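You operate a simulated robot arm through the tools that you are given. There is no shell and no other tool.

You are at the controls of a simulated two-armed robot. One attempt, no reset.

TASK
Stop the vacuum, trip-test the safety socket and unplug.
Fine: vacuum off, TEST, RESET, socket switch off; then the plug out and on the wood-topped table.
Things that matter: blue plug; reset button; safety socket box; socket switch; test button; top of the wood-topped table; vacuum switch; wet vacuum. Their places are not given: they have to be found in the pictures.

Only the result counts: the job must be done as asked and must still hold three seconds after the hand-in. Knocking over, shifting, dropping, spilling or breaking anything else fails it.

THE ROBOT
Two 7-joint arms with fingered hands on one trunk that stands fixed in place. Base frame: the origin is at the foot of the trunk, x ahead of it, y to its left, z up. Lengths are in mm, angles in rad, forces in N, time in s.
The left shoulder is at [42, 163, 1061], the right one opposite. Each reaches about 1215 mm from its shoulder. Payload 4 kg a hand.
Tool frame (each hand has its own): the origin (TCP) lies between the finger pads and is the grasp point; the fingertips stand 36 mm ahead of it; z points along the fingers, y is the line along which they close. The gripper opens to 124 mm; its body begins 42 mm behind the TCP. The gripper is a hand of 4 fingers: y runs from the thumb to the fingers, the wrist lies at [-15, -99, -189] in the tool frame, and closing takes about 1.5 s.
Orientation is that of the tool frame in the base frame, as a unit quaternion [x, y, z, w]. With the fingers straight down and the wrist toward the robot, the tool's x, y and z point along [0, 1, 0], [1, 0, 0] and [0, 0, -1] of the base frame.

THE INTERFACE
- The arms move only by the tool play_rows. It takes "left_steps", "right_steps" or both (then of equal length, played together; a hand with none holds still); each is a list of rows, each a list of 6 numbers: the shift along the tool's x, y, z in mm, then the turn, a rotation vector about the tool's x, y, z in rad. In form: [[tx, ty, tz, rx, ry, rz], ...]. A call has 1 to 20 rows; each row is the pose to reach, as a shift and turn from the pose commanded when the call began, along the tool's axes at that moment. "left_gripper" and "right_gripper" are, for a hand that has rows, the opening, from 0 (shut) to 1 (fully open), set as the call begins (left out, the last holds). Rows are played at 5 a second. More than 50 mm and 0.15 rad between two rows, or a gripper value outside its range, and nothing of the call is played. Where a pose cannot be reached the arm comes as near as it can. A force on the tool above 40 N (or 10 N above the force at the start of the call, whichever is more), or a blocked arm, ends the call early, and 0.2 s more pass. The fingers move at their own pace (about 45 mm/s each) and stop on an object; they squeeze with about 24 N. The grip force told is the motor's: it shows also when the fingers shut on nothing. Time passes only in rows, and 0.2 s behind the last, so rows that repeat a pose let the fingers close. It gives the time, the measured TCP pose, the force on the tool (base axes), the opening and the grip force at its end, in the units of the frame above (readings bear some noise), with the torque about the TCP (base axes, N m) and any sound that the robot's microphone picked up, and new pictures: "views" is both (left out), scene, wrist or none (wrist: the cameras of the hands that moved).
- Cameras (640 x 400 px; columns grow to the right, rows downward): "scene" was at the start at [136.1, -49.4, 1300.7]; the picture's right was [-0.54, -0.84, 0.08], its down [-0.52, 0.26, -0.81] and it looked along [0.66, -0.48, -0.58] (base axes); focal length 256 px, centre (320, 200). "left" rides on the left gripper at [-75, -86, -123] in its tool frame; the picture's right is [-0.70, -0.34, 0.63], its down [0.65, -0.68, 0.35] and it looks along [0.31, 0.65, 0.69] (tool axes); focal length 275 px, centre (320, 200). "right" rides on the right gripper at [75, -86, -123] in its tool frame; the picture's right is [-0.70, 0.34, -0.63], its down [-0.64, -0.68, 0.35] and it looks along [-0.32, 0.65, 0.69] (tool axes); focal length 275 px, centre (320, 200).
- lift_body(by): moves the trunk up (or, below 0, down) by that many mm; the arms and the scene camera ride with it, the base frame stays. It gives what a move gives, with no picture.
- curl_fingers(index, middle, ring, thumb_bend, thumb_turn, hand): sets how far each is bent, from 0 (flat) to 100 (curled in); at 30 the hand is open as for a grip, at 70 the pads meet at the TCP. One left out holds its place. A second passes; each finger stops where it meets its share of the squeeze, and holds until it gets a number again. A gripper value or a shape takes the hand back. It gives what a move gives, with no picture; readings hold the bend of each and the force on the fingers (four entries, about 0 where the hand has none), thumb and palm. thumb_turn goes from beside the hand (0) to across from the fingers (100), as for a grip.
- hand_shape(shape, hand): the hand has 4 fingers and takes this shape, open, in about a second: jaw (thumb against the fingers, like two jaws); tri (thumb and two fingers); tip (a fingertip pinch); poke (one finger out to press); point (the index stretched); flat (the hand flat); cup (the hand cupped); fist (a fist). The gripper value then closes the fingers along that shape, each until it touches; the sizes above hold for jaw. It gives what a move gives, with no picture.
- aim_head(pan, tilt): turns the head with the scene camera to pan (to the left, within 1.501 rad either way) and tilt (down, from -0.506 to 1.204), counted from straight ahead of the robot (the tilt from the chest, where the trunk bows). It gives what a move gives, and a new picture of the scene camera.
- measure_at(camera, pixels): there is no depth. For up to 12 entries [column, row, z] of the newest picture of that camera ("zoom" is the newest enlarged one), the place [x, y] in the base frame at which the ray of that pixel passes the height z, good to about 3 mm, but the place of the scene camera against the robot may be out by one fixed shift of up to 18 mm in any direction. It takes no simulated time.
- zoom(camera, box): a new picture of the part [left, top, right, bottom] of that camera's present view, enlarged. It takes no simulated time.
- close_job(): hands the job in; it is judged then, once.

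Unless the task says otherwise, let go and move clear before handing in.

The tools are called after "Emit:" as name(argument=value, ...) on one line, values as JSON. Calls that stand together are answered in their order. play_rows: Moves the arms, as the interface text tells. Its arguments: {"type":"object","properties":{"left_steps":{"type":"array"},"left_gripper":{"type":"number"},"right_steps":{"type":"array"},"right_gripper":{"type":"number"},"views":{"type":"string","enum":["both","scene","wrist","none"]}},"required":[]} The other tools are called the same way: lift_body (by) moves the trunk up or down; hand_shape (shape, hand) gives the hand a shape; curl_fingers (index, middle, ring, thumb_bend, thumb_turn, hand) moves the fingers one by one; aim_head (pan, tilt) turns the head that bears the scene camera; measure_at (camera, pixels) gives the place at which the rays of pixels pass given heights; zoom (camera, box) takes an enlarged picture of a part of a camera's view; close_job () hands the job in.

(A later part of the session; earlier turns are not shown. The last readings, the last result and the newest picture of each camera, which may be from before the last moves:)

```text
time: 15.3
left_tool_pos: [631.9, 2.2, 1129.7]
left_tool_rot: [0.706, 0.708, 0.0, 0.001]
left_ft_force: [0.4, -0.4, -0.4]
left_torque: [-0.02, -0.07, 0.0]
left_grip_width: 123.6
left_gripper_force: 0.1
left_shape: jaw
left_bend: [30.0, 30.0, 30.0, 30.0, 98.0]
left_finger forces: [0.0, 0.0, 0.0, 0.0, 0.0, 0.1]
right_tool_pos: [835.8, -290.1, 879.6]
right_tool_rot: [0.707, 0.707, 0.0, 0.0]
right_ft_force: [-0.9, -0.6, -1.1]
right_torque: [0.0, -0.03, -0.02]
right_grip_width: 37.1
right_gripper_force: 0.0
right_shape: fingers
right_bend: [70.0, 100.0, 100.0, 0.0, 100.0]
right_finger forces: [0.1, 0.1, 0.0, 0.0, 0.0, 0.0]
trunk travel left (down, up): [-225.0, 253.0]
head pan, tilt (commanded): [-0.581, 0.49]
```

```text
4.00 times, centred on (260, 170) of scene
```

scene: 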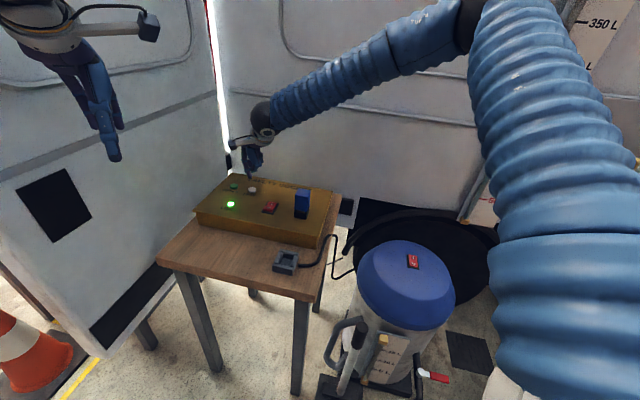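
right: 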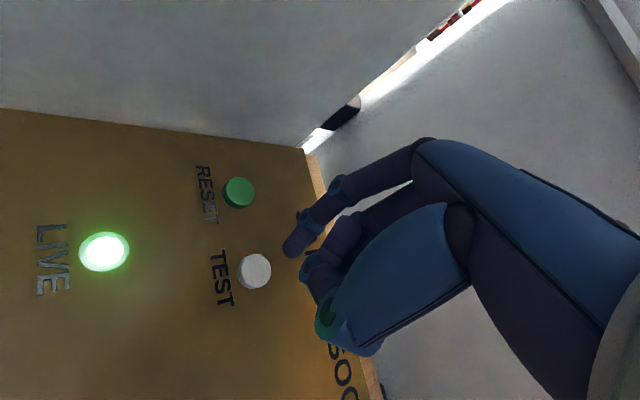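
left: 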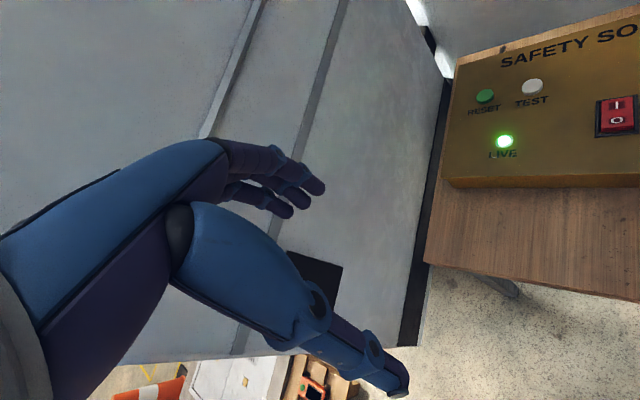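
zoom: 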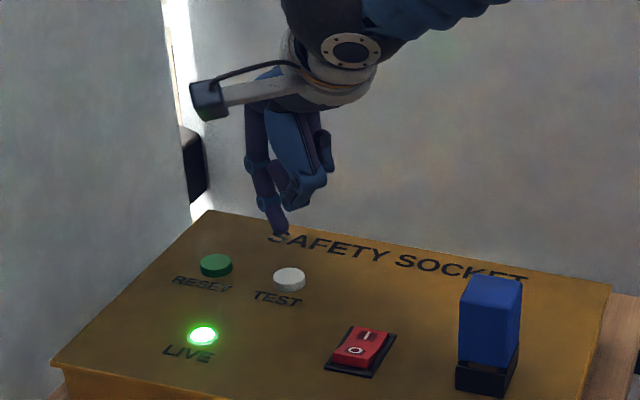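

TEST ≈(834.5,-282) and the tip is above (835.8,-280), so it's aligned. I'll descend toward the button in small steps.

Emit:
play_rows(right_steps=[[-1, -1, 12, 0, 0, 0], [-1, -1, 24, 0, 0, 0], [-1, -1, 32, 0, 0, 0], [-1, -1, 36, 0, 0, 0], [-1, -1, 39, 0, 0, 0], [-1, -1, 42, 0, 0, 0], [-1, -1, 45, 0, 0, 0]], views="both")

Emit:
zoom(camera="right", box=[200, 160, 340, 300])

```text
time: 16.9
left_tool_pos: [631.3, 1.8, 1129.7]
left_tool_rot: [0.706, 0.708, 0.0, 0.001]
left_ft_force: [0.2, -0.7, 0.0]
left_torque: [0.02, -0.01, -0.01]
left_grip_width: 123.6
left_gripper_force: 0.0
left_shape: jaw
left_bend: [30.0, 30.0, 30.0, 30.0, 98.0]
left_finger forces: [0.1, 0.1, 0.1, 0.0, 0.0, 0.0]
right_tool_pos: [836.7, -291.5, 837.2]
right_tool_rot: [0.707, 0.708, 0.001, 0.002]
right_ft_force: [5.4, -0.8, 18.1]
right_torque: [0.03, -0.31, -0.06]
right_grip_width: 35.4
right_gripper_force: 9.3
right_shape: fingers
right_bend: [71.0, 100.0, 100.0, 0.0, 100.0]
right_finger forces: [18.1, 0.0, 0.0, 0.0, 0.0, 0.0]
trunk travel left (down, up): [-225.0, 253.0]
head pan, tilt (commanded): [-0.581, 0.49]
heard: click
```

scene: 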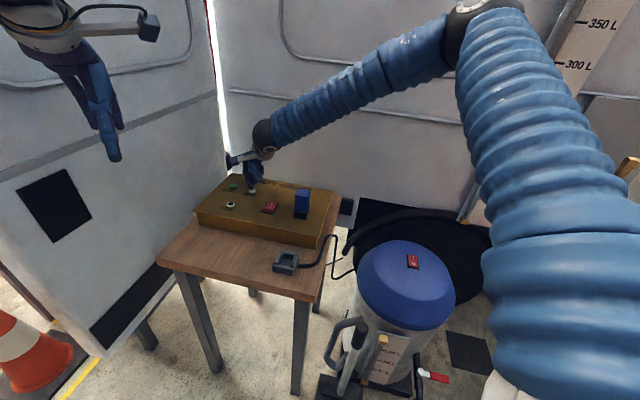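
right: 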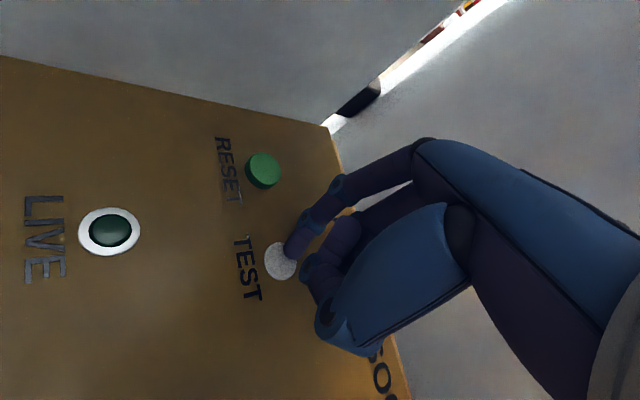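

```text
2.86 times, centred on (270, 230) of right
```

zoom: 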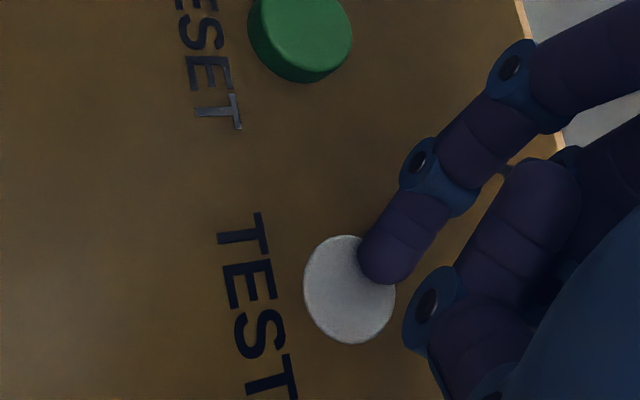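

A click was heard and the LIVE lamp at (109,231) has gone dark, so TEST tripped. I'll lift and hover over RESET.

Emit:
play_rows(right_steps=[[0, 0, -15, 0, 0, 0], [0, 0, -40, 0, 0, 0], [23, 21, -40, 0, 0, 0], [46, 43, -40, 0, 0, 0], [46, 43, -40, 0, 0, 0]], views="both")

Emit:
zoom(camera="right", box=[180, 160, 340, 320])

```text
time: 18.1
left_tool_pos: [631.0, 1.8, 1128.0]
left_tool_rot: [0.706, 0.708, -0.001, 0.0]
left_ft_force: [-0.6, 0.8, 0.1]
left_torque: [0.0, 0.01, -0.01]
left_grip_width: 123.6
left_gripper_force: 0.1
left_shape: jaw
left_bend: [30.0, 30.0, 30.0, 30.0, 98.0]
left_finger forces: [0.0, 0.1, 0.1, 0.0, 0.0, 0.0]
right_tool_pos: [878.8, -247.5, 874.7]
right_tool_rot: [0.707, 0.707, -0.001, 0.0]
right_ft_force: [0.2, -0.2, 0.4]
right_torque: [-0.02, 0.03, 0.0]
right_grip_width: 37.0
right_gripper_force: 0.1
right_shape: fingers
right_bend: [70.0, 100.0, 100.0, 0.0, 100.0]
right_finger forces: [0.1, 0.0, 0.1, 0.0, 0.1, 0.0]
trunk travel left (down, up): [-225.0, 253.0]
head pan, tilt (commanded): [-0.581, 0.49]
```

scene: 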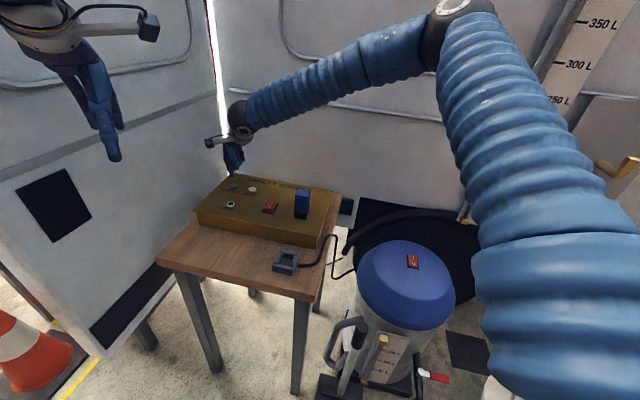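
right: 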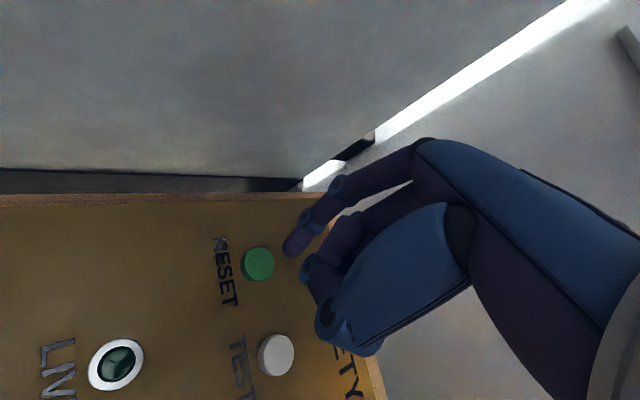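

```text
2.50 times, centred on (260, 240) of right
```

zoom: 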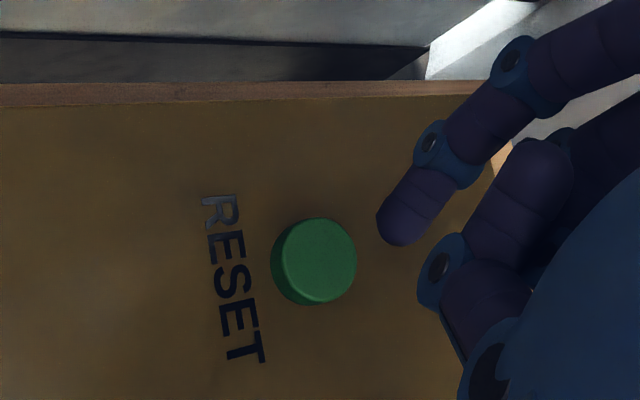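

LIVE is still dark and RESET's top is at about (260,264). I'll measure it before pressing.

Emit:
measure_at(camera="right", pixels=[[260, 264, 805], [260, 264, 807], [257, 265, 800], [289, 252, 845]])

```text
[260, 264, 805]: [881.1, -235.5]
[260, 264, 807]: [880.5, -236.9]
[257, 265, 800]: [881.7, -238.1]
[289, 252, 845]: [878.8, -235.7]
```

RESET is at ≈(881,-236.5) and the tip is directly above it. I'll press down gently.

Emit:
play_rows(right_steps=[[2, 0, 14, 0, 0, 0], [2, 0, 26, 0, 0, 0], [2, 0, 31, 0, 0, 0], [2, 0, 34, 0, 0, 0], [2, 0, 37, 0, 0, 0], [2, 0, 40, 0, 0, 0]], views="both")

Emit:
zoom(camera="right", box=[180, 160, 340, 320])

```text
time: 19.5
left_tool_pos: [631.4, 1.6, 1130.1]
left_tool_rot: [0.707, 0.708, 0.0, 0.0]
left_ft_force: [-0.3, 0.1, 0.8]
left_torque: [-0.03, -0.01, -0.03]
left_grip_width: 123.4
left_gripper_force: 0.2
left_shape: jaw
left_bend: [30.0, 30.0, 30.0, 30.0, 98.0]
left_finger forces: [0.0, 0.0, 0.0, 0.1, 0.0, 0.0]
right_tool_pos: [879.1, -244.1, 837.6]
right_tool_rot: [0.707, 0.708, 0.001, 0.002]
right_ft_force: [6.2, -0.3, 15.8]
right_torque: [0.08, -0.32, -0.04]
right_grip_width: 35.5
right_gripper_force: 8.7
right_shape: fingers
right_bend: [71.0, 100.0, 100.0, 0.0, 100.0]
right_finger forces: [16.9, 0.0, 0.1, 0.0, 0.1, 0.0]
trunk travel left (down, up): [-225.0, 253.0]
head pan, tilt (commanded): [-0.581, 0.49]
heard: click
```

scene: 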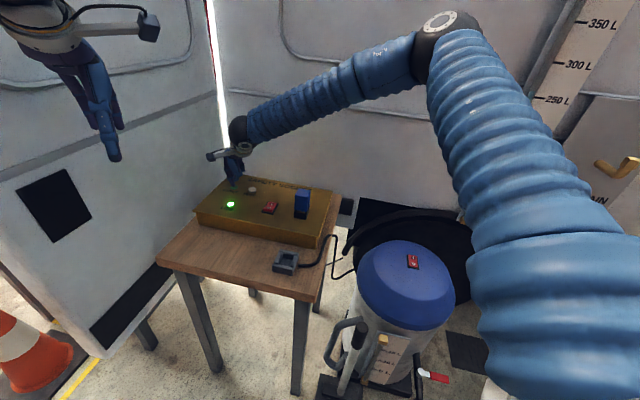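
right: 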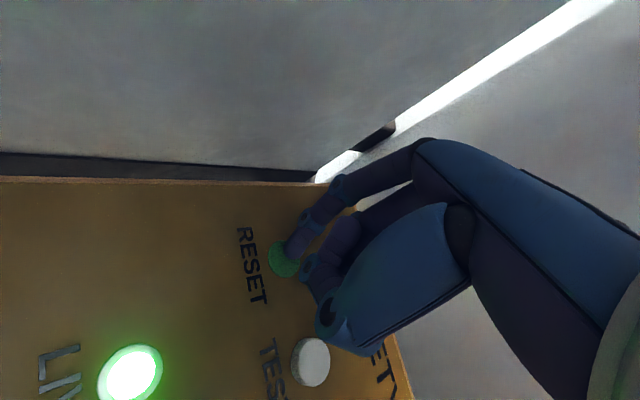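

```text
2.50 times, centred on (260, 240) of right
```

zoom: 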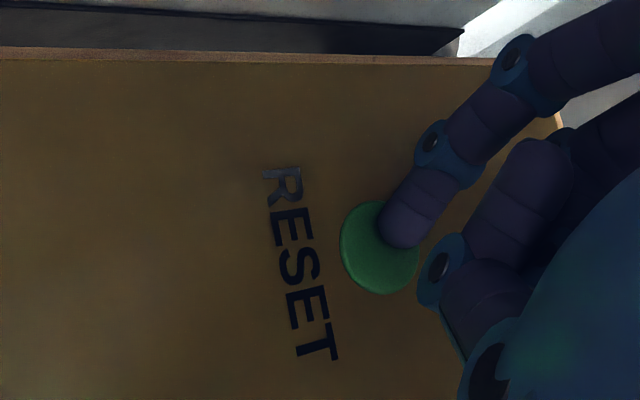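

RESET clicked and LIVE is lit green again at (130,373). I'll lift and move back to hover above the socket switch.

Emit:
play_rows(right_steps=[[0, 0, -20, 0, 0, 0], [0, 0, -60, 0, 0, 0], [0, 0, -90, 0, 0, 0], [-14, -42, -90, 0, 0, 0], [-28, -84, -90, 0, 0, 0], [-42, -126, -90, 0, 0, 0], [-56, -170, -90, 0, 0, 0], [-56, -170, -90, 0, 0, 0]], views="both")

Emit:
zoom(camera="right", box=[180, 200, 340, 360])

```text
time: 21.3
left_tool_pos: [633.7, 2.2, 1127.5]
left_tool_rot: [0.706, 0.708, -0.002, 0.0]
left_ft_force: [-0.2, 0.4, -0.4]
left_torque: [-0.01, -0.01, 0.02]
left_grip_width: 123.5
left_gripper_force: 0.1
left_shape: jaw
left_bend: [30.0, 30.0, 30.0, 30.0, 98.0]
left_finger forces: [0.1, 0.0, 0.1, 0.0, 0.0, 0.0]
right_tool_pos: [710.2, -299.8, 922.7]
right_tool_rot: [0.707, 0.707, 0.0, -0.001]
right_ft_force: [-0.3, -0.1, -0.4]
right_torque: [-0.01, 0.02, -0.02]
right_grip_width: 36.9
right_gripper_force: 0.1
right_shape: fingers
right_bend: [70.0, 100.0, 100.0, 0.0, 100.0]
right_finger forces: [0.0, 0.0, 0.0, 0.1, 0.0, 0.0]
trunk travel left (down, up): [-225.0, 253.0]
head pan, tilt (commanded): [-0.581, 0.49]
```

scene: 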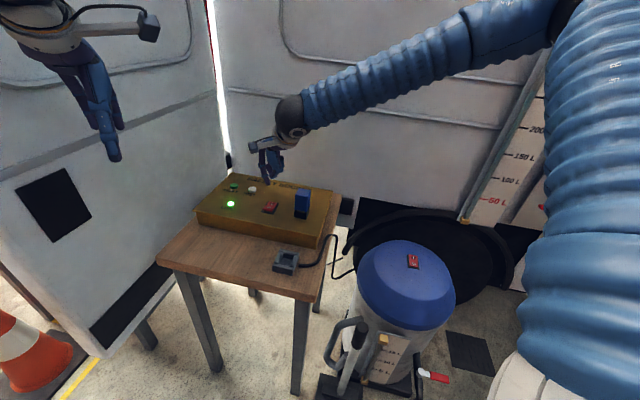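
right: 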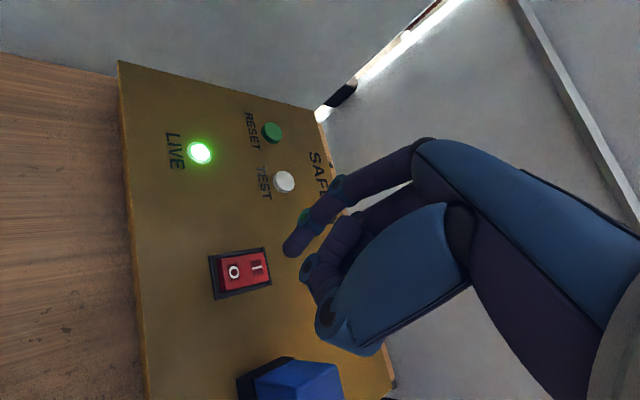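

```text
2.50 times, centred on (260, 280) of right
```

zoom: 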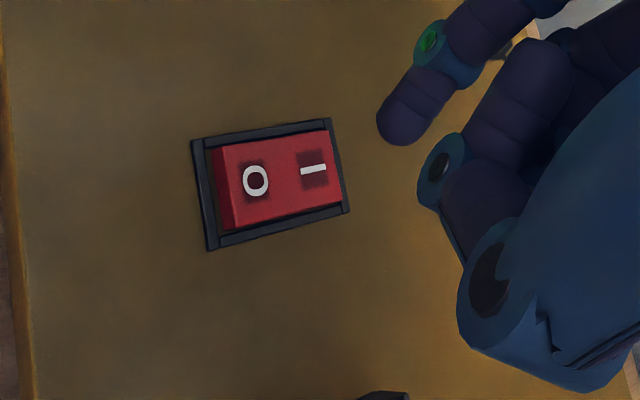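

The rocker is at (240,273) with the O end raised on the left. I'll measure glyphs and frame corners from the zoom.

Emit:
measure_at(camera="zoom", pixels=[[255, 182, 805], [255, 182, 810], [313, 170, 805], [192, 140, 800], [330, 118, 800], [349, 210, 800], [207, 250, 800], [230, 190, 812], [395, 130, 892]])

```text
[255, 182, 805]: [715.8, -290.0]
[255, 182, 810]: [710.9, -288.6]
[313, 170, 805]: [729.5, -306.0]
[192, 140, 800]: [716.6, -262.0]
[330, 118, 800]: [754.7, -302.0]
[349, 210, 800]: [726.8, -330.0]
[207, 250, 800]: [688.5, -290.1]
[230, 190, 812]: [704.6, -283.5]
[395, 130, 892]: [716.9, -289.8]
```

Frame centre is ≈(721.7,-296) with the O glyph at ≈(713,-289); I'll shift the tip to the O end and descend to just above it.

Emit:
play_rows(right_steps=[[6, -3, 20, 0, 0, 0], [6, -3, 45, 0, 0, 0], [6, -3, 60, 0, 0, 0], [6, -3, 66, 0, 0, 0], [6, -3, 66, 0, 0, 0]], views="both")

Emit:
zoom(camera="right", box=[200, 190, 340, 330])

Emit:
zoom(camera="scene", box=[220, 140, 340, 240])

```text
time: 22.5
left_tool_pos: [631.7, 0.9, 1129.7]
left_tool_rot: [0.707, 0.707, 0.0, -0.001]
left_ft_force: [0.2, -0.5, 0.9]
left_torque: [-0.02, -0.01, -0.01]
left_grip_width: 123.6
left_gripper_force: 0.1
left_shape: jaw
left_bend: [30.0, 30.0, 30.0, 30.0, 98.0]
left_finger forces: [0.1, 0.0, 0.1, 0.0, 0.0, 0.0]
right_tool_pos: [706.4, -293.6, 858.4]
right_tool_rot: [0.708, 0.707, 0.0, 0.0]
right_ft_force: [1.0, 0.4, 0.0]
right_torque: [0.04, 0.01, -0.02]
right_grip_width: 37.0
right_gripper_force: 0.1
right_shape: fingers
right_bend: [70.0, 100.0, 100.0, 0.0, 100.0]
right_finger forces: [0.0, 0.1, 0.0, 0.0, 0.0, 0.1]
trunk travel left (down, up): [-225.0, 253.0]
head pan, tilt (commanded): [-0.581, 0.49]
```

scene: 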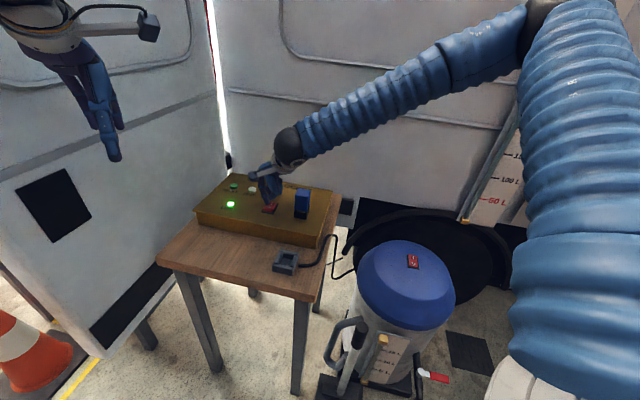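
right: 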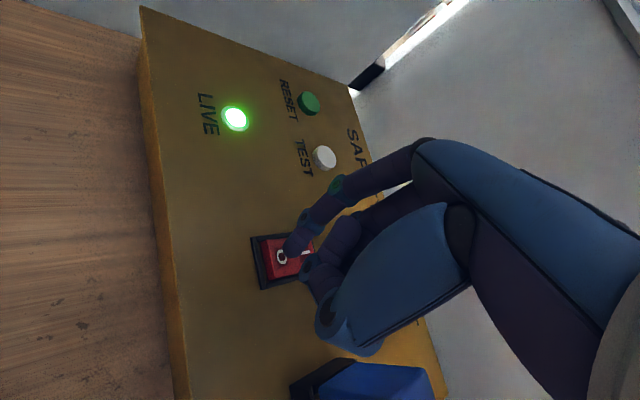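

```text
2.86 times, centred on (270, 260) of right
```

zoom: 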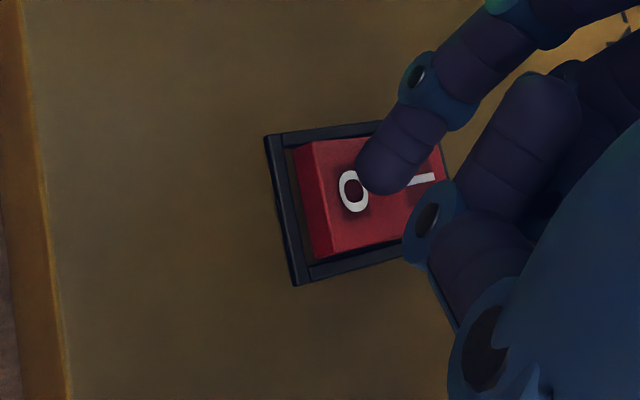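

```text
4.00 times, centred on (280, 190) of scene
```

zoom: 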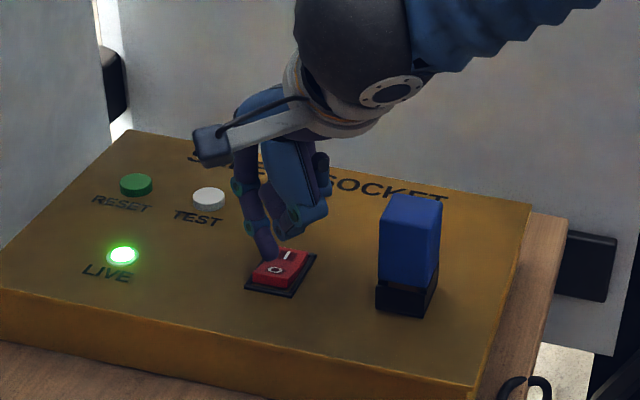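

The tip is about 12 mm above the O half and clear of the plug. I'll press down in 3 mm steps.

Emit:
play_rows(right_steps=[[0, 0, 4, 0, 0, 0], [0, 0, 8, 0, 0, 0], [0, 0, 11, 0, 0, 0], [0, 0, 14, 0, 0, 0], [0, 0, 17, 0, 0, 0], [0, 0, 20, 0, 0, 0]], views="both")

Emit:
zoom(camera="right", box=[200, 190, 340, 330])

```text
time: 23.9
left_tool_pos: [631.6, 1.2, 1129.7]
left_tool_rot: [0.707, 0.708, 0.0, 0.0]
left_ft_force: [-0.3, -0.1, 0.0]
left_torque: [0.01, 0.02, -0.04]
left_grip_width: 123.9
left_gripper_force: 0.0
left_shape: jaw
left_bend: [30.0, 30.0, 30.0, 30.0, 98.0]
left_finger forces: [0.0, 0.1, 0.0, 0.0, 0.0, 0.1]
right_tool_pos: [706.3, -292.0, 840.4]
right_tool_rot: [0.707, 0.708, 0.001, 0.001]
right_ft_force: [4.6, 4.1, 19.4]
right_torque: [0.15, -0.15, 0.02]
right_grip_width: 32.7
right_gripper_force: 9.6
right_shape: fingers
right_bend: [72.0, 100.0, 100.0, 0.0, 100.0]
right_finger forces: [19.6, 0.1, 0.1, 0.0, 0.0, 0.0]
trunk travel left (down, up): [-225.0, 253.0]
head pan, tilt (commanded): [-0.581, 0.49]
```

scene: 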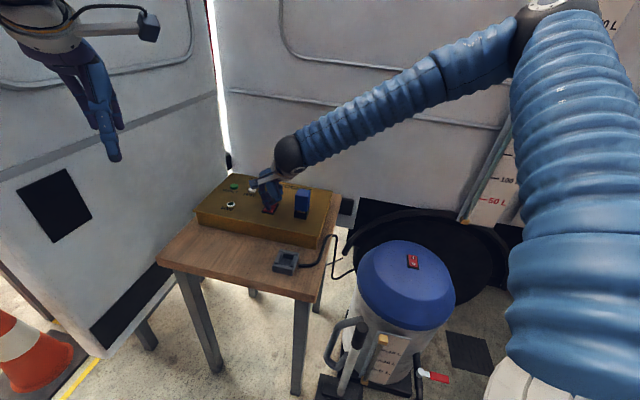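
right: 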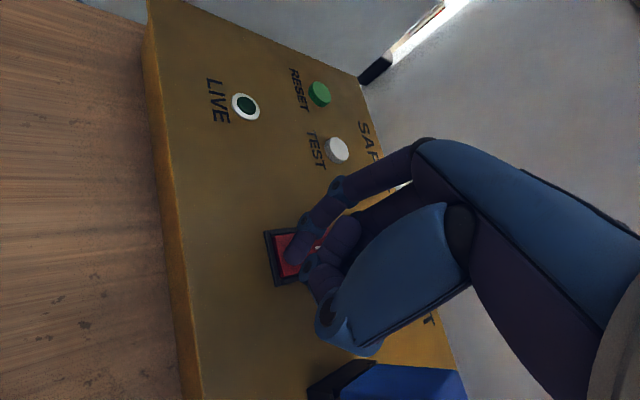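

```text
2.86 times, centred on (270, 260) of right
```

zoom: 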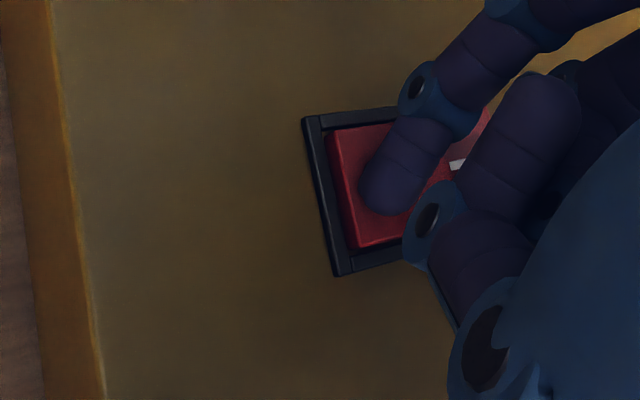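

LIVE at (246,107) is dark now, so the socket switch is off. I'll lift clear, back away and look at the rocker and the plug.

Emit:
play_rows(right_steps=[[0, 0, -15, 0, 0, 0], [0, 0, -55, 0, 0, 0], [0, 0, -100, 0, 0, 0], [0, 0, -140, 0, 0, 0], [-30, -35, -160, 0, 0, 0], [-60, -70, -160, 0, 0, 0], [-90, -105, -160, 0, 0, 0], [-110, -140, -160, 0, 0, 0], [-110, -140, -160, 0, 0, 0]], views="both")

Emit:
zoom(camera="right", box=[80, 60, 280, 220])

Emit:
zoom(camera="scene", box=[220, 170, 360, 290])

```text
refused: row 5 steps farther than a row can; nothing moved
```

```text
2.50 times, centred on (180, 140) of right
```

zoom: 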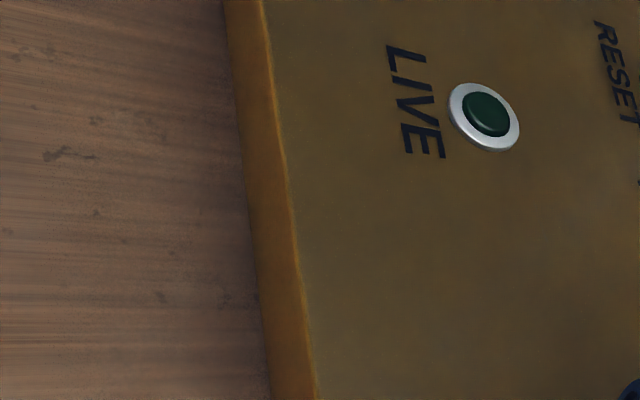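

```text
3.33 times, centred on (290, 230) of scene
```

zoom: 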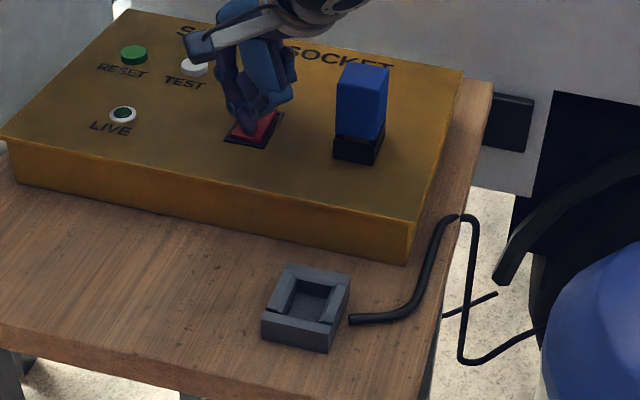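

The move was refused for step length; LIVE is confirmed dark. I'll redo the lift with shorter steps.

Emit:
play_rows(right_steps=[[0, 0, -15, 0, 0, 0], [0, 0, -55, 0, 0, 0], [0, 0, -100, 0, 0, 0], [0, 0, -140, 0, 0, 0], [0, 0, -160, 0, 0, 0], [-30, -35, -160, 0, 0, 0], [-60, -70, -160, 0, 0, 0], [-90, -105, -160, 0, 0, 0], [-110, -140, -160, 0, 0, 0], [-110, -140, -160, 0, 0, 0]], views="both")

Emit:
zoom(camera="right", box=[100, 80, 260, 220])

Emit:
zoom(camera="scene", box=[220, 170, 360, 290])

```text
time: 26.1
left_tool_pos: [634.1, 1.0, 1127.5]
left_tool_rot: [0.707, 0.707, -0.001, 0.0]
left_ft_force: [0.1, 0.3, -0.4]
left_torque: [0.01, 0.0, -0.01]
left_grip_width: 123.6
left_gripper_force: 0.1
left_shape: jaw
left_bend: [30.0, 30.0, 30.0, 30.0, 98.0]
left_finger forces: [0.1, 0.0, 0.1, 0.0, 0.1, 0.0]
right_tool_pos: [567.2, -401.3, 997.2]
right_tool_rot: [0.707, 0.707, -0.002, 0.0]
right_ft_force: [-0.2, -0.4, 0.7]
right_torque: [-0.04, -0.01, 0.0]
right_grip_width: 37.6
right_gripper_force: 0.1
right_shape: fingers
right_bend: [70.0, 100.0, 100.0, 0.0, 100.0]
right_finger forces: [0.1, 0.0, 0.0, 0.0, 0.1, 0.1]
trunk travel left (down, up): [-225.0, 253.0]
head pan, tilt (commanded): [-0.581, 0.49]
```

scene: 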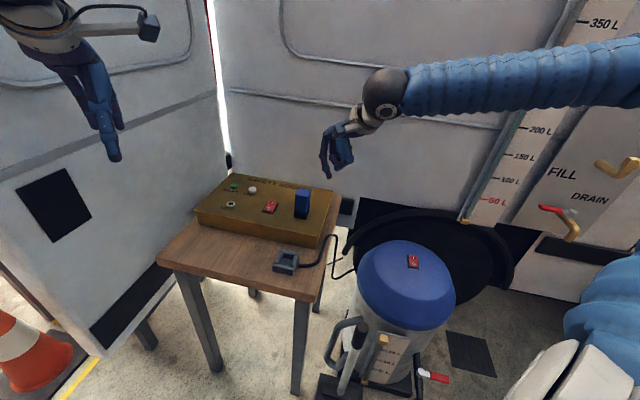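
right: 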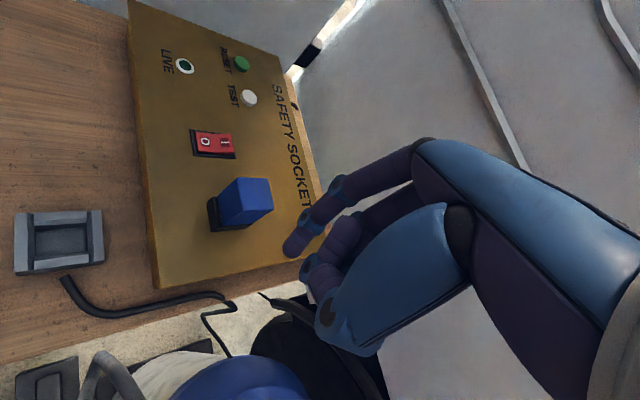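

```text
2.86 times, centred on (180, 150) of right
```

zoom: 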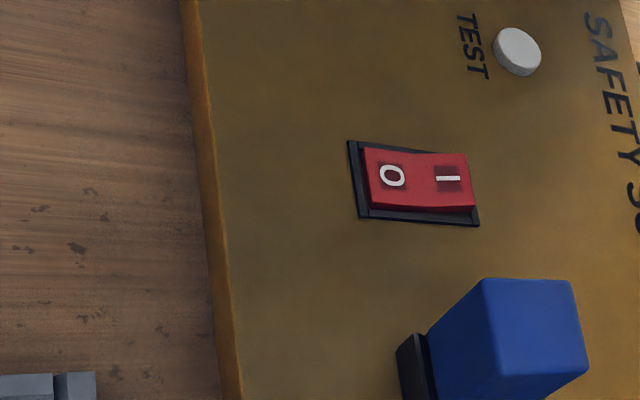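

```text
3.33 times, centred on (290, 230) of scene
```

zoom: 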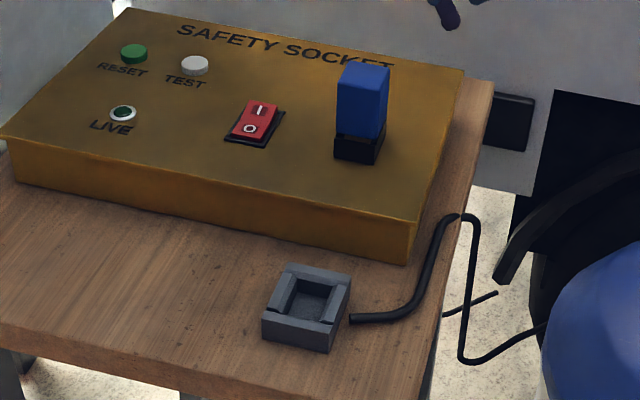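

The O end of the socket rocker is sunk and LIVE is dark. Now I'll set the right hand to jaw and zoom tightly on the plug at (240,203).

Emit:
zoom(camera="right", box=[195, 160, 285, 240])

Emit:
hand_shape(shape="jaw", hand="right")

```text
5.00 times, centred on (240, 200) of right
```

zoom: 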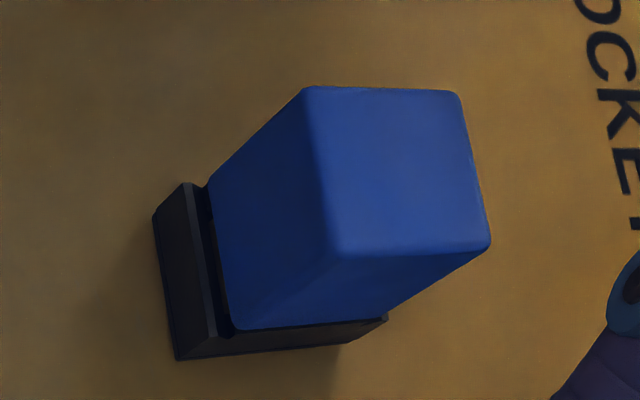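

```text
time: 27.0
left_tool_pos: [633.2, 1.9, 1128.6]
left_tool_rot: [0.706, 0.708, 0.0, -0.001]
left_ft_force: [-1.2, -0.1, 0.5]
left_torque: [0.01, -0.03, 0.01]
left_grip_width: 123.8
left_gripper_force: 0.0
left_shape: jaw
left_bend: [30.0, 30.0, 30.0, 30.0, 98.0]
left_finger forces: [0.0, 0.1, 0.2, 0.0, 0.0, 0.0]
right_tool_pos: [567.4, -403.3, 997.9]
right_tool_rot: [0.707, 0.707, 0.0, 0.0]
right_ft_force: [0.4, -0.3, -0.6]
right_torque: [0.02, -0.03, 0.01]
right_grip_width: 124.0
right_gripper_force: 0.1
right_shape: jaw
right_bend: [30.0, 30.0, 30.0, 30.0, 98.0]
right_finger forces: [0.1, 0.0, 0.1, 0.0, 0.1, 0.0]
trunk travel left (down, up): [-225.0, 253.0]
head pan, tilt (commanded): [-0.581, 0.49]
```

The plug's top face corners and base corners are clear in the zoom. I'll measure them at candidate heights to get size, yaw and height.

Emit:
measure_at(camera="zoom", pixels=[[153, 217, 800], [176, 360, 800], [388, 318, 815], [208, 190, 820], [236, 329, 820], [312, 87, 870], [337, 253, 870], [490, 245, 870], [458, 92, 870], [312, 87, 850], [337, 253, 850], [490, 245, 850]])

```text
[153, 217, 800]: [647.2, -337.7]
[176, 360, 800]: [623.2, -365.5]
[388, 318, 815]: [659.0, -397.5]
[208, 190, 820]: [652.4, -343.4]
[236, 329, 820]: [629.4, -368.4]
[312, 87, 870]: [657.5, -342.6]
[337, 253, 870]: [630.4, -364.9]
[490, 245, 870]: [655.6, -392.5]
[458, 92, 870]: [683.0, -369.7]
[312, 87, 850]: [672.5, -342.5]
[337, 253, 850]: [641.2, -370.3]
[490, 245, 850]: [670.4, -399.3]
```

The plug is ≈36 mm square at (655,-368), spanning z≈818–868 and yawed 45°. I'll turn the open hand 45° and hover above the plug.

Emit:
play_rows(right_steps=[[5, 12.5, 4, 0, 0, 0.112], [10, 25, 8, 0, 0, 0.224], [15, 37.5, 12, 0, 0, 0.336], [20, 50, 16, 0, 0, 0.448], [25, 62.5, 20, 0, 0, 0.56], [30, 75, 24, 0, 0, 0.672], [35, 87.5, 28, 0, 0, 0.785], [35, 87.5, 28, 0, 0, 0.785], [35, 87.5, 28, 0, 0, 0.785]], right_gripper=1, views="both")

Emit:
zoom(camera="scene", box=[230, 100, 390, 230])

```text
time: 29.0
left_tool_pos: [632.3, 0.3, 1128.0]
left_tool_rot: [0.706, 0.708, -0.001, 0.0]
left_ft_force: [-0.2, -0.8, -0.8]
left_torque: [0.01, -0.02, 0.02]
left_grip_width: 123.7
left_gripper_force: 0.1
left_shape: jaw
left_bend: [30.0, 30.0, 30.0, 30.0, 98.0]
left_finger forces: [0.1, 0.0, 0.1, 0.0, 0.1, 0.1]
right_tool_pos: [653.3, -368.3, 969.5]
right_tool_rot: [0.924, 0.383, -0.001, 0.0]
right_ft_force: [-0.1, 0.7, -0.3]
right_torque: [0.0, -0.01, 0.03]
right_grip_width: 123.9
right_gripper_force: 0.1
right_shape: jaw
right_bend: [30.0, 30.0, 30.0, 30.0, 98.0]
right_finger forces: [0.0, 0.0, 0.1, 0.0, 0.1, 0.0]
trunk travel left (down, up): [-225.0, 253.0]
head pan, tilt (commanded): [-0.581, 0.49]
```

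scene: 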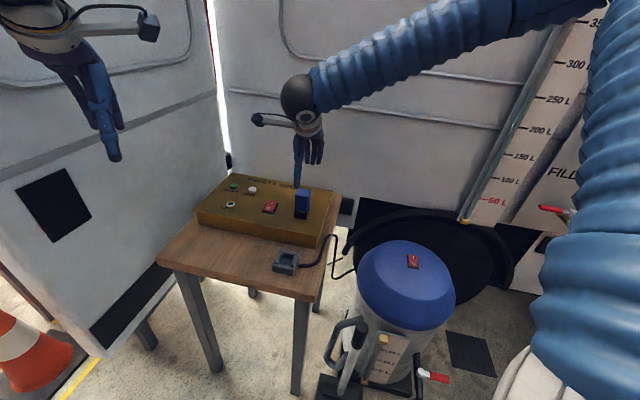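
right: 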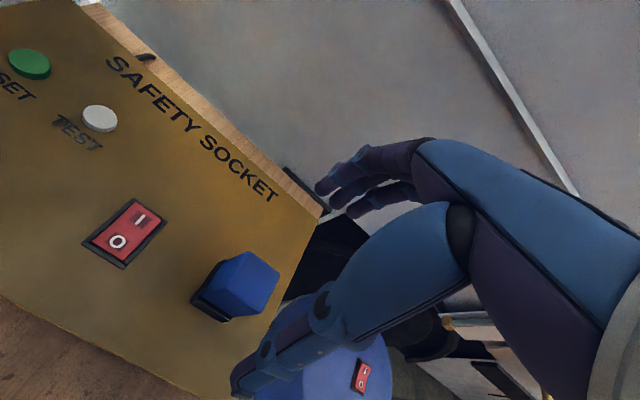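

```text
3.08 times, centred on (310, 165) of scene
```

zoom: 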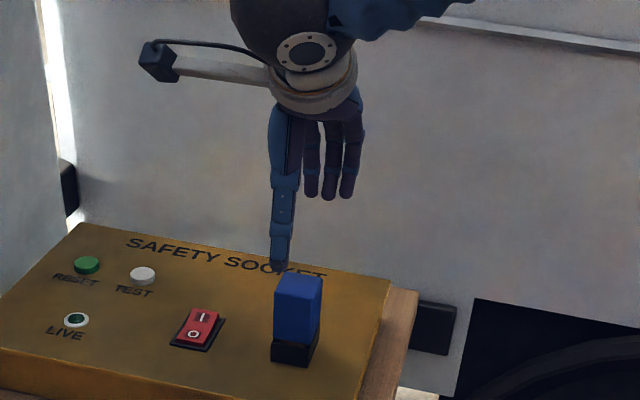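

The hand is now turned 45° and above the plug at (240,285). I'll zoom and verify the plug centre and yaw from here.

Emit:
zoom(camera="right", box=[180, 235, 300, 335])

```text
4.00 times, centred on (240, 285) of right
```

zoom: 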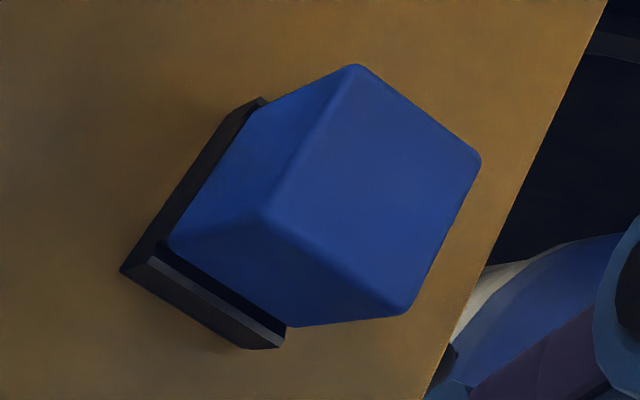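

Emit:
measure_at(camera="zoom", pixels=[[352, 64, 868], [481, 158, 868], [408, 314, 868], [264, 216, 868], [170, 242, 822], [286, 325, 822], [352, 64, 860], [481, 158, 860], [408, 314, 860], [264, 216, 860], [120, 270, 800], [248, 348, 800]])

```text
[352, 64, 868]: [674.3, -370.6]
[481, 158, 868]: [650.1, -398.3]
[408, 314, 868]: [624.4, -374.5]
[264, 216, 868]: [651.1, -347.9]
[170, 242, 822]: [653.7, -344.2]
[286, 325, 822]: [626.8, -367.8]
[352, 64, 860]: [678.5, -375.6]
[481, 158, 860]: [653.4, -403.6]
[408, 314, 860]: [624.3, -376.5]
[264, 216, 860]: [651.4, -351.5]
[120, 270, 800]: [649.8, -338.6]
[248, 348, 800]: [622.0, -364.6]
```

Combining both views, the plug's top is at z≈880 with centre ≈(651.5,-367.5) and 45° yaw, matching the hand. I'll lower the open hand around it to TCP z≈862 and look before closing.

Emit:
play_rows(right_steps=[[-1, -2, 35, 0, 0, 0], [-1, -2, 70, 0, 0, 0], [-1, -2, 95, 0, 0, 0], [-1, -2, 107, 0, 0, 0], [-1, -2, 107, 0, 0, 0]], right_gripper=1, views="both")

Emit:
zoom(camera="scene", box=[230, 130, 370, 240])

Emit:
zoom(camera="right", box=[180, 140, 420, 400])

```text
time: 30.2
left_tool_pos: [631.1, 0.5, 1129.0]
left_tool_rot: [0.706, 0.708, -0.001, 0.0]
left_ft_force: [-0.7, 0.1, 0.3]
left_torque: [-0.03, 0.0, 0.02]
left_grip_width: 123.9
left_gripper_force: 0.0
left_shape: jaw
left_bend: [30.0, 30.0, 30.0, 30.0, 98.0]
left_finger forces: [0.0, 0.1, 0.0, 0.1, 0.0, 0.0]
right_tool_pos: [650.3, -368.5, 862.1]
right_tool_rot: [0.924, 0.382, 0.0, -0.001]
right_ft_force: [-0.4, 0.7, -0.1]
right_torque: [0.03, 0.01, -0.01]
right_grip_width: 123.8
right_gripper_force: 0.0
right_shape: jaw
right_bend: [30.0, 30.0, 30.0, 30.0, 98.0]
right_finger forces: [0.1, 0.1, 0.0, 0.0, 0.1, 0.0]
trunk travel left (down, up): [-225.0, 253.0]
head pan, tilt (commanded): [-0.581, 0.49]
```

scene: 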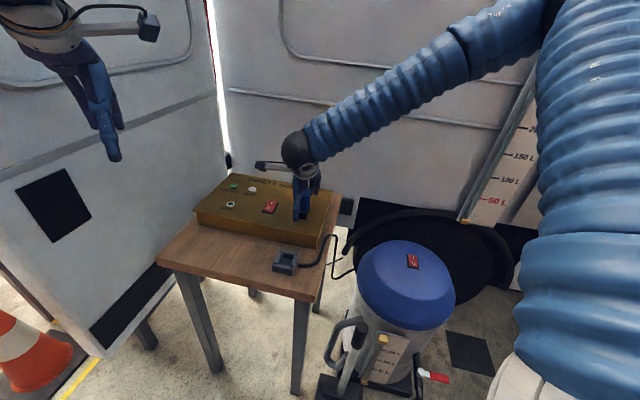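
right: 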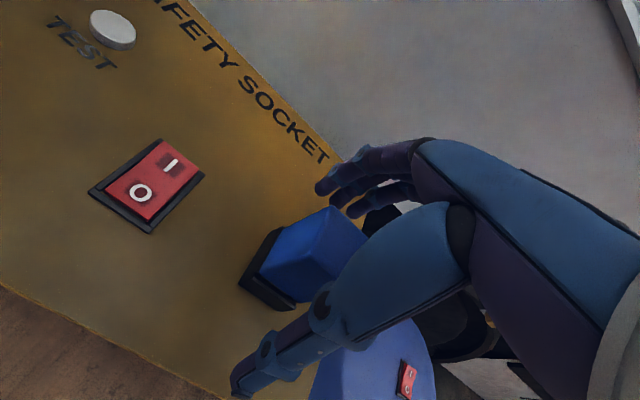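

```text
3.64 times, centred on (300, 185) of scene
```

zoom: 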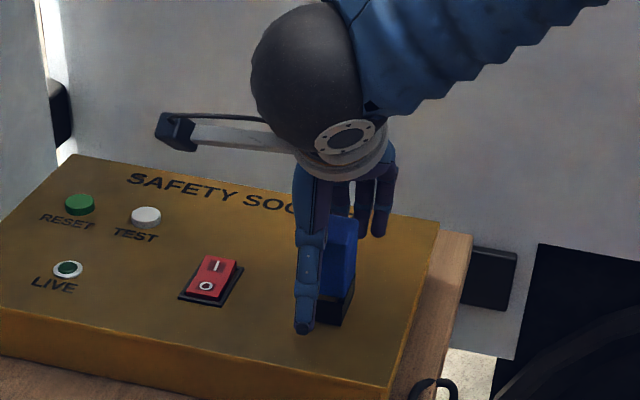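

```text
1.54 times, centred on (300, 270) of right
```

zoom: 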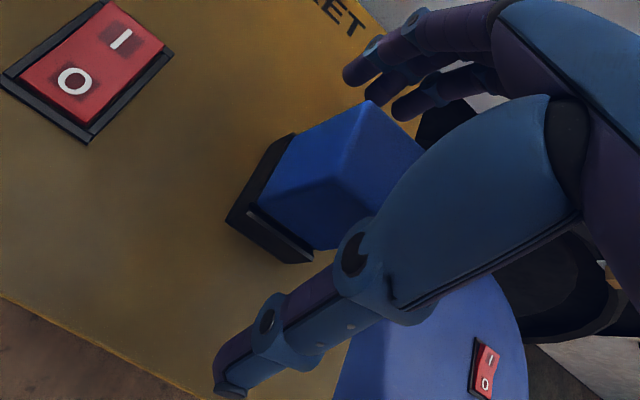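

The plug sits between thumb and fingers with no contact force. I'll close the hand and hold the pose while it grips.

Emit:
play_rows(right_steps=[[0, 0, 0, 0, 0, 0], [0, 0, 0, 0, 0, 0], [0, 0, 0, 0, 0, 0], [0, 0, 0, 0, 0, 0], [0, 0, 0, 0, 0, 0], [0, 0, 0, 0, 0, 0], [0, 0, 0, 0, 0, 0], [0, 0, 0, 0, 0, 0], [0, 0, 0, 0, 0, 0]], right_gripper=0, views="both")

Emit:
zoom(camera="scene", box=[230, 130, 370, 240])

Emit:
zoom(camera="right", box=[180, 140, 420, 400])

```text
time: 32.2
left_tool_pos: [630.8, 0.9, 1128.0]
left_tool_rot: [0.707, 0.708, -0.001, 0.0]
left_ft_force: [-0.4, 0.2, -0.1]
left_torque: [0.01, 0.0, 0.01]
left_grip_width: 124.0
left_gripper_force: 0.0
left_shape: jaw
left_bend: [30.0, 30.0, 30.0, 30.0, 98.0]
left_finger forces: [0.0, 0.0, 0.0, 0.0, 0.0, 0.2]
right_tool_pos: [649.5, -366.9, 864.2]
right_tool_rot: [0.924, 0.383, 0.0, -0.001]
right_ft_force: [-9.9, 7.7, -4.6]
right_torque: [-0.7, -0.73, 0.09]
right_grip_width: 62.2
right_gripper_force: 24.2
right_shape: jaw
right_bend: [52.0, 55.0, 58.0, 52.0, 99.0]
right_finger forces: [12.0, 6.0, 0.0, 0.1, 29.6, 0.0]
trunk travel left (down, up): [-225.0, 253.0]
head pan, tilt (commanded): [-0.581, 0.49]
```

scene: 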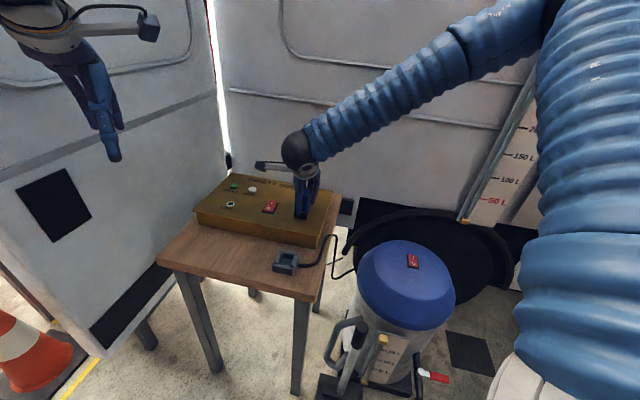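
right: 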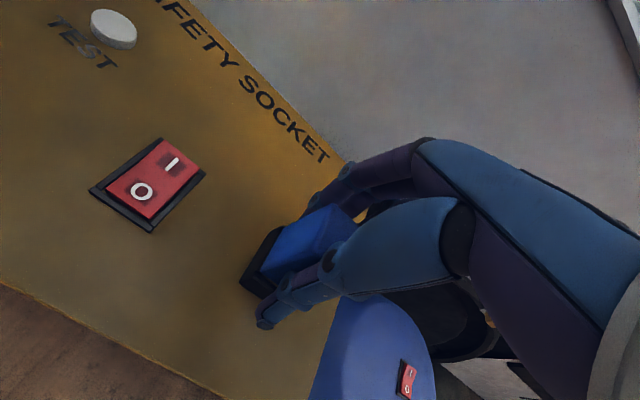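

```text
3.64 times, centred on (300, 185) of scene
```

zoom: 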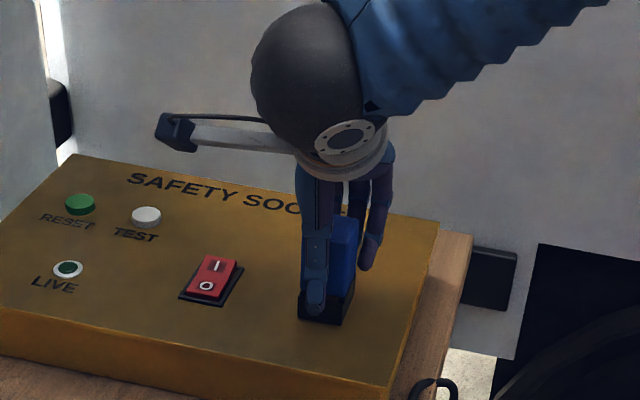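

```text
1.54 times, centred on (300, 270) of right
```

zoom: 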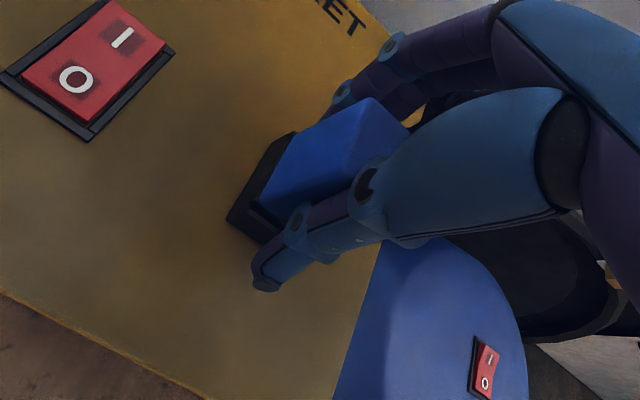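

The grip stopped at 62 mm width, wider than the 36 mm plug, so the thumb joint is catching the plug's upper edge rather than the pads holding it. I'll open, raise 16 mm and close again.

Emit:
play_rows(right_steps=[[0, 0, 0, 0, 0, 0], [0, 0, 0, 0, 0, 0], [0, 0, 0, 0, 0, 0], [0, 0, 0, 0, 0, 0], [0, 0, -8, 0, 0, 0], [0, 0, -16, 0, 0, 0], [0, 0, -16, 0, 0, 0]], right_gripper=1, views="both")

Emit:
zoom(camera="right", box=[180, 140, 420, 400])

```text
time: 33.8
left_tool_pos: [632.5, 0.9, 1128.6]
left_tool_rot: [0.706, 0.708, 0.0, -0.001]
left_ft_force: [0.2, -0.6, 0.2]
left_torque: [-0.02, -0.02, 0.0]
left_grip_width: 123.8
left_gripper_force: 0.0
left_shape: jaw
left_bend: [30.0, 30.0, 30.0, 30.0, 98.0]
left_finger forces: [0.1, 0.1, 0.0, 0.0, 0.0, 0.0]
right_tool_pos: [651.0, -367.2, 877.9]
right_tool_rot: [0.924, 0.383, 0.0, 0.001]
right_ft_force: [-0.6, -0.3, -0.1]
right_torque: [-0.01, -0.03, -0.02]
right_grip_width: 123.8
right_gripper_force: 0.2
right_shape: jaw
right_bend: [30.0, 30.0, 30.0, 30.0, 98.0]
right_finger forces: [0.1, 0.0, 0.1, 0.0, 0.1, 0.0]
trunk travel left (down, up): [-225.0, 253.0]
head pan, tilt (commanded): [-0.581, 0.49]
```

scene: 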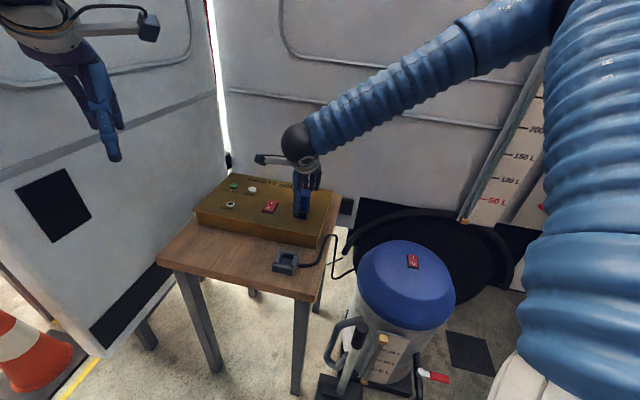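
right: 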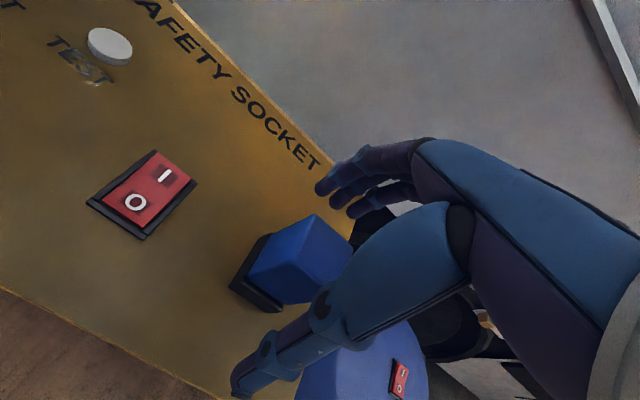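

```text
1.54 times, centred on (300, 270) of right
```

zoom: 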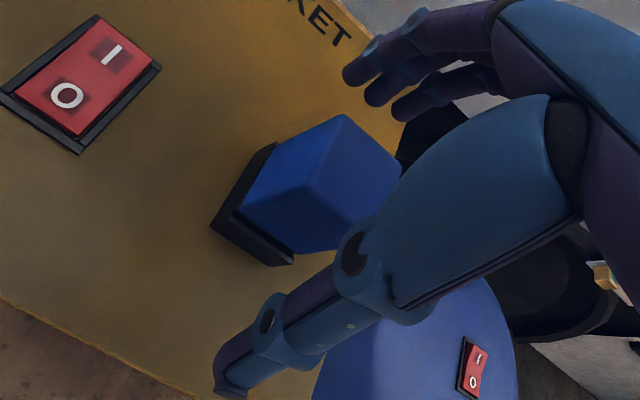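

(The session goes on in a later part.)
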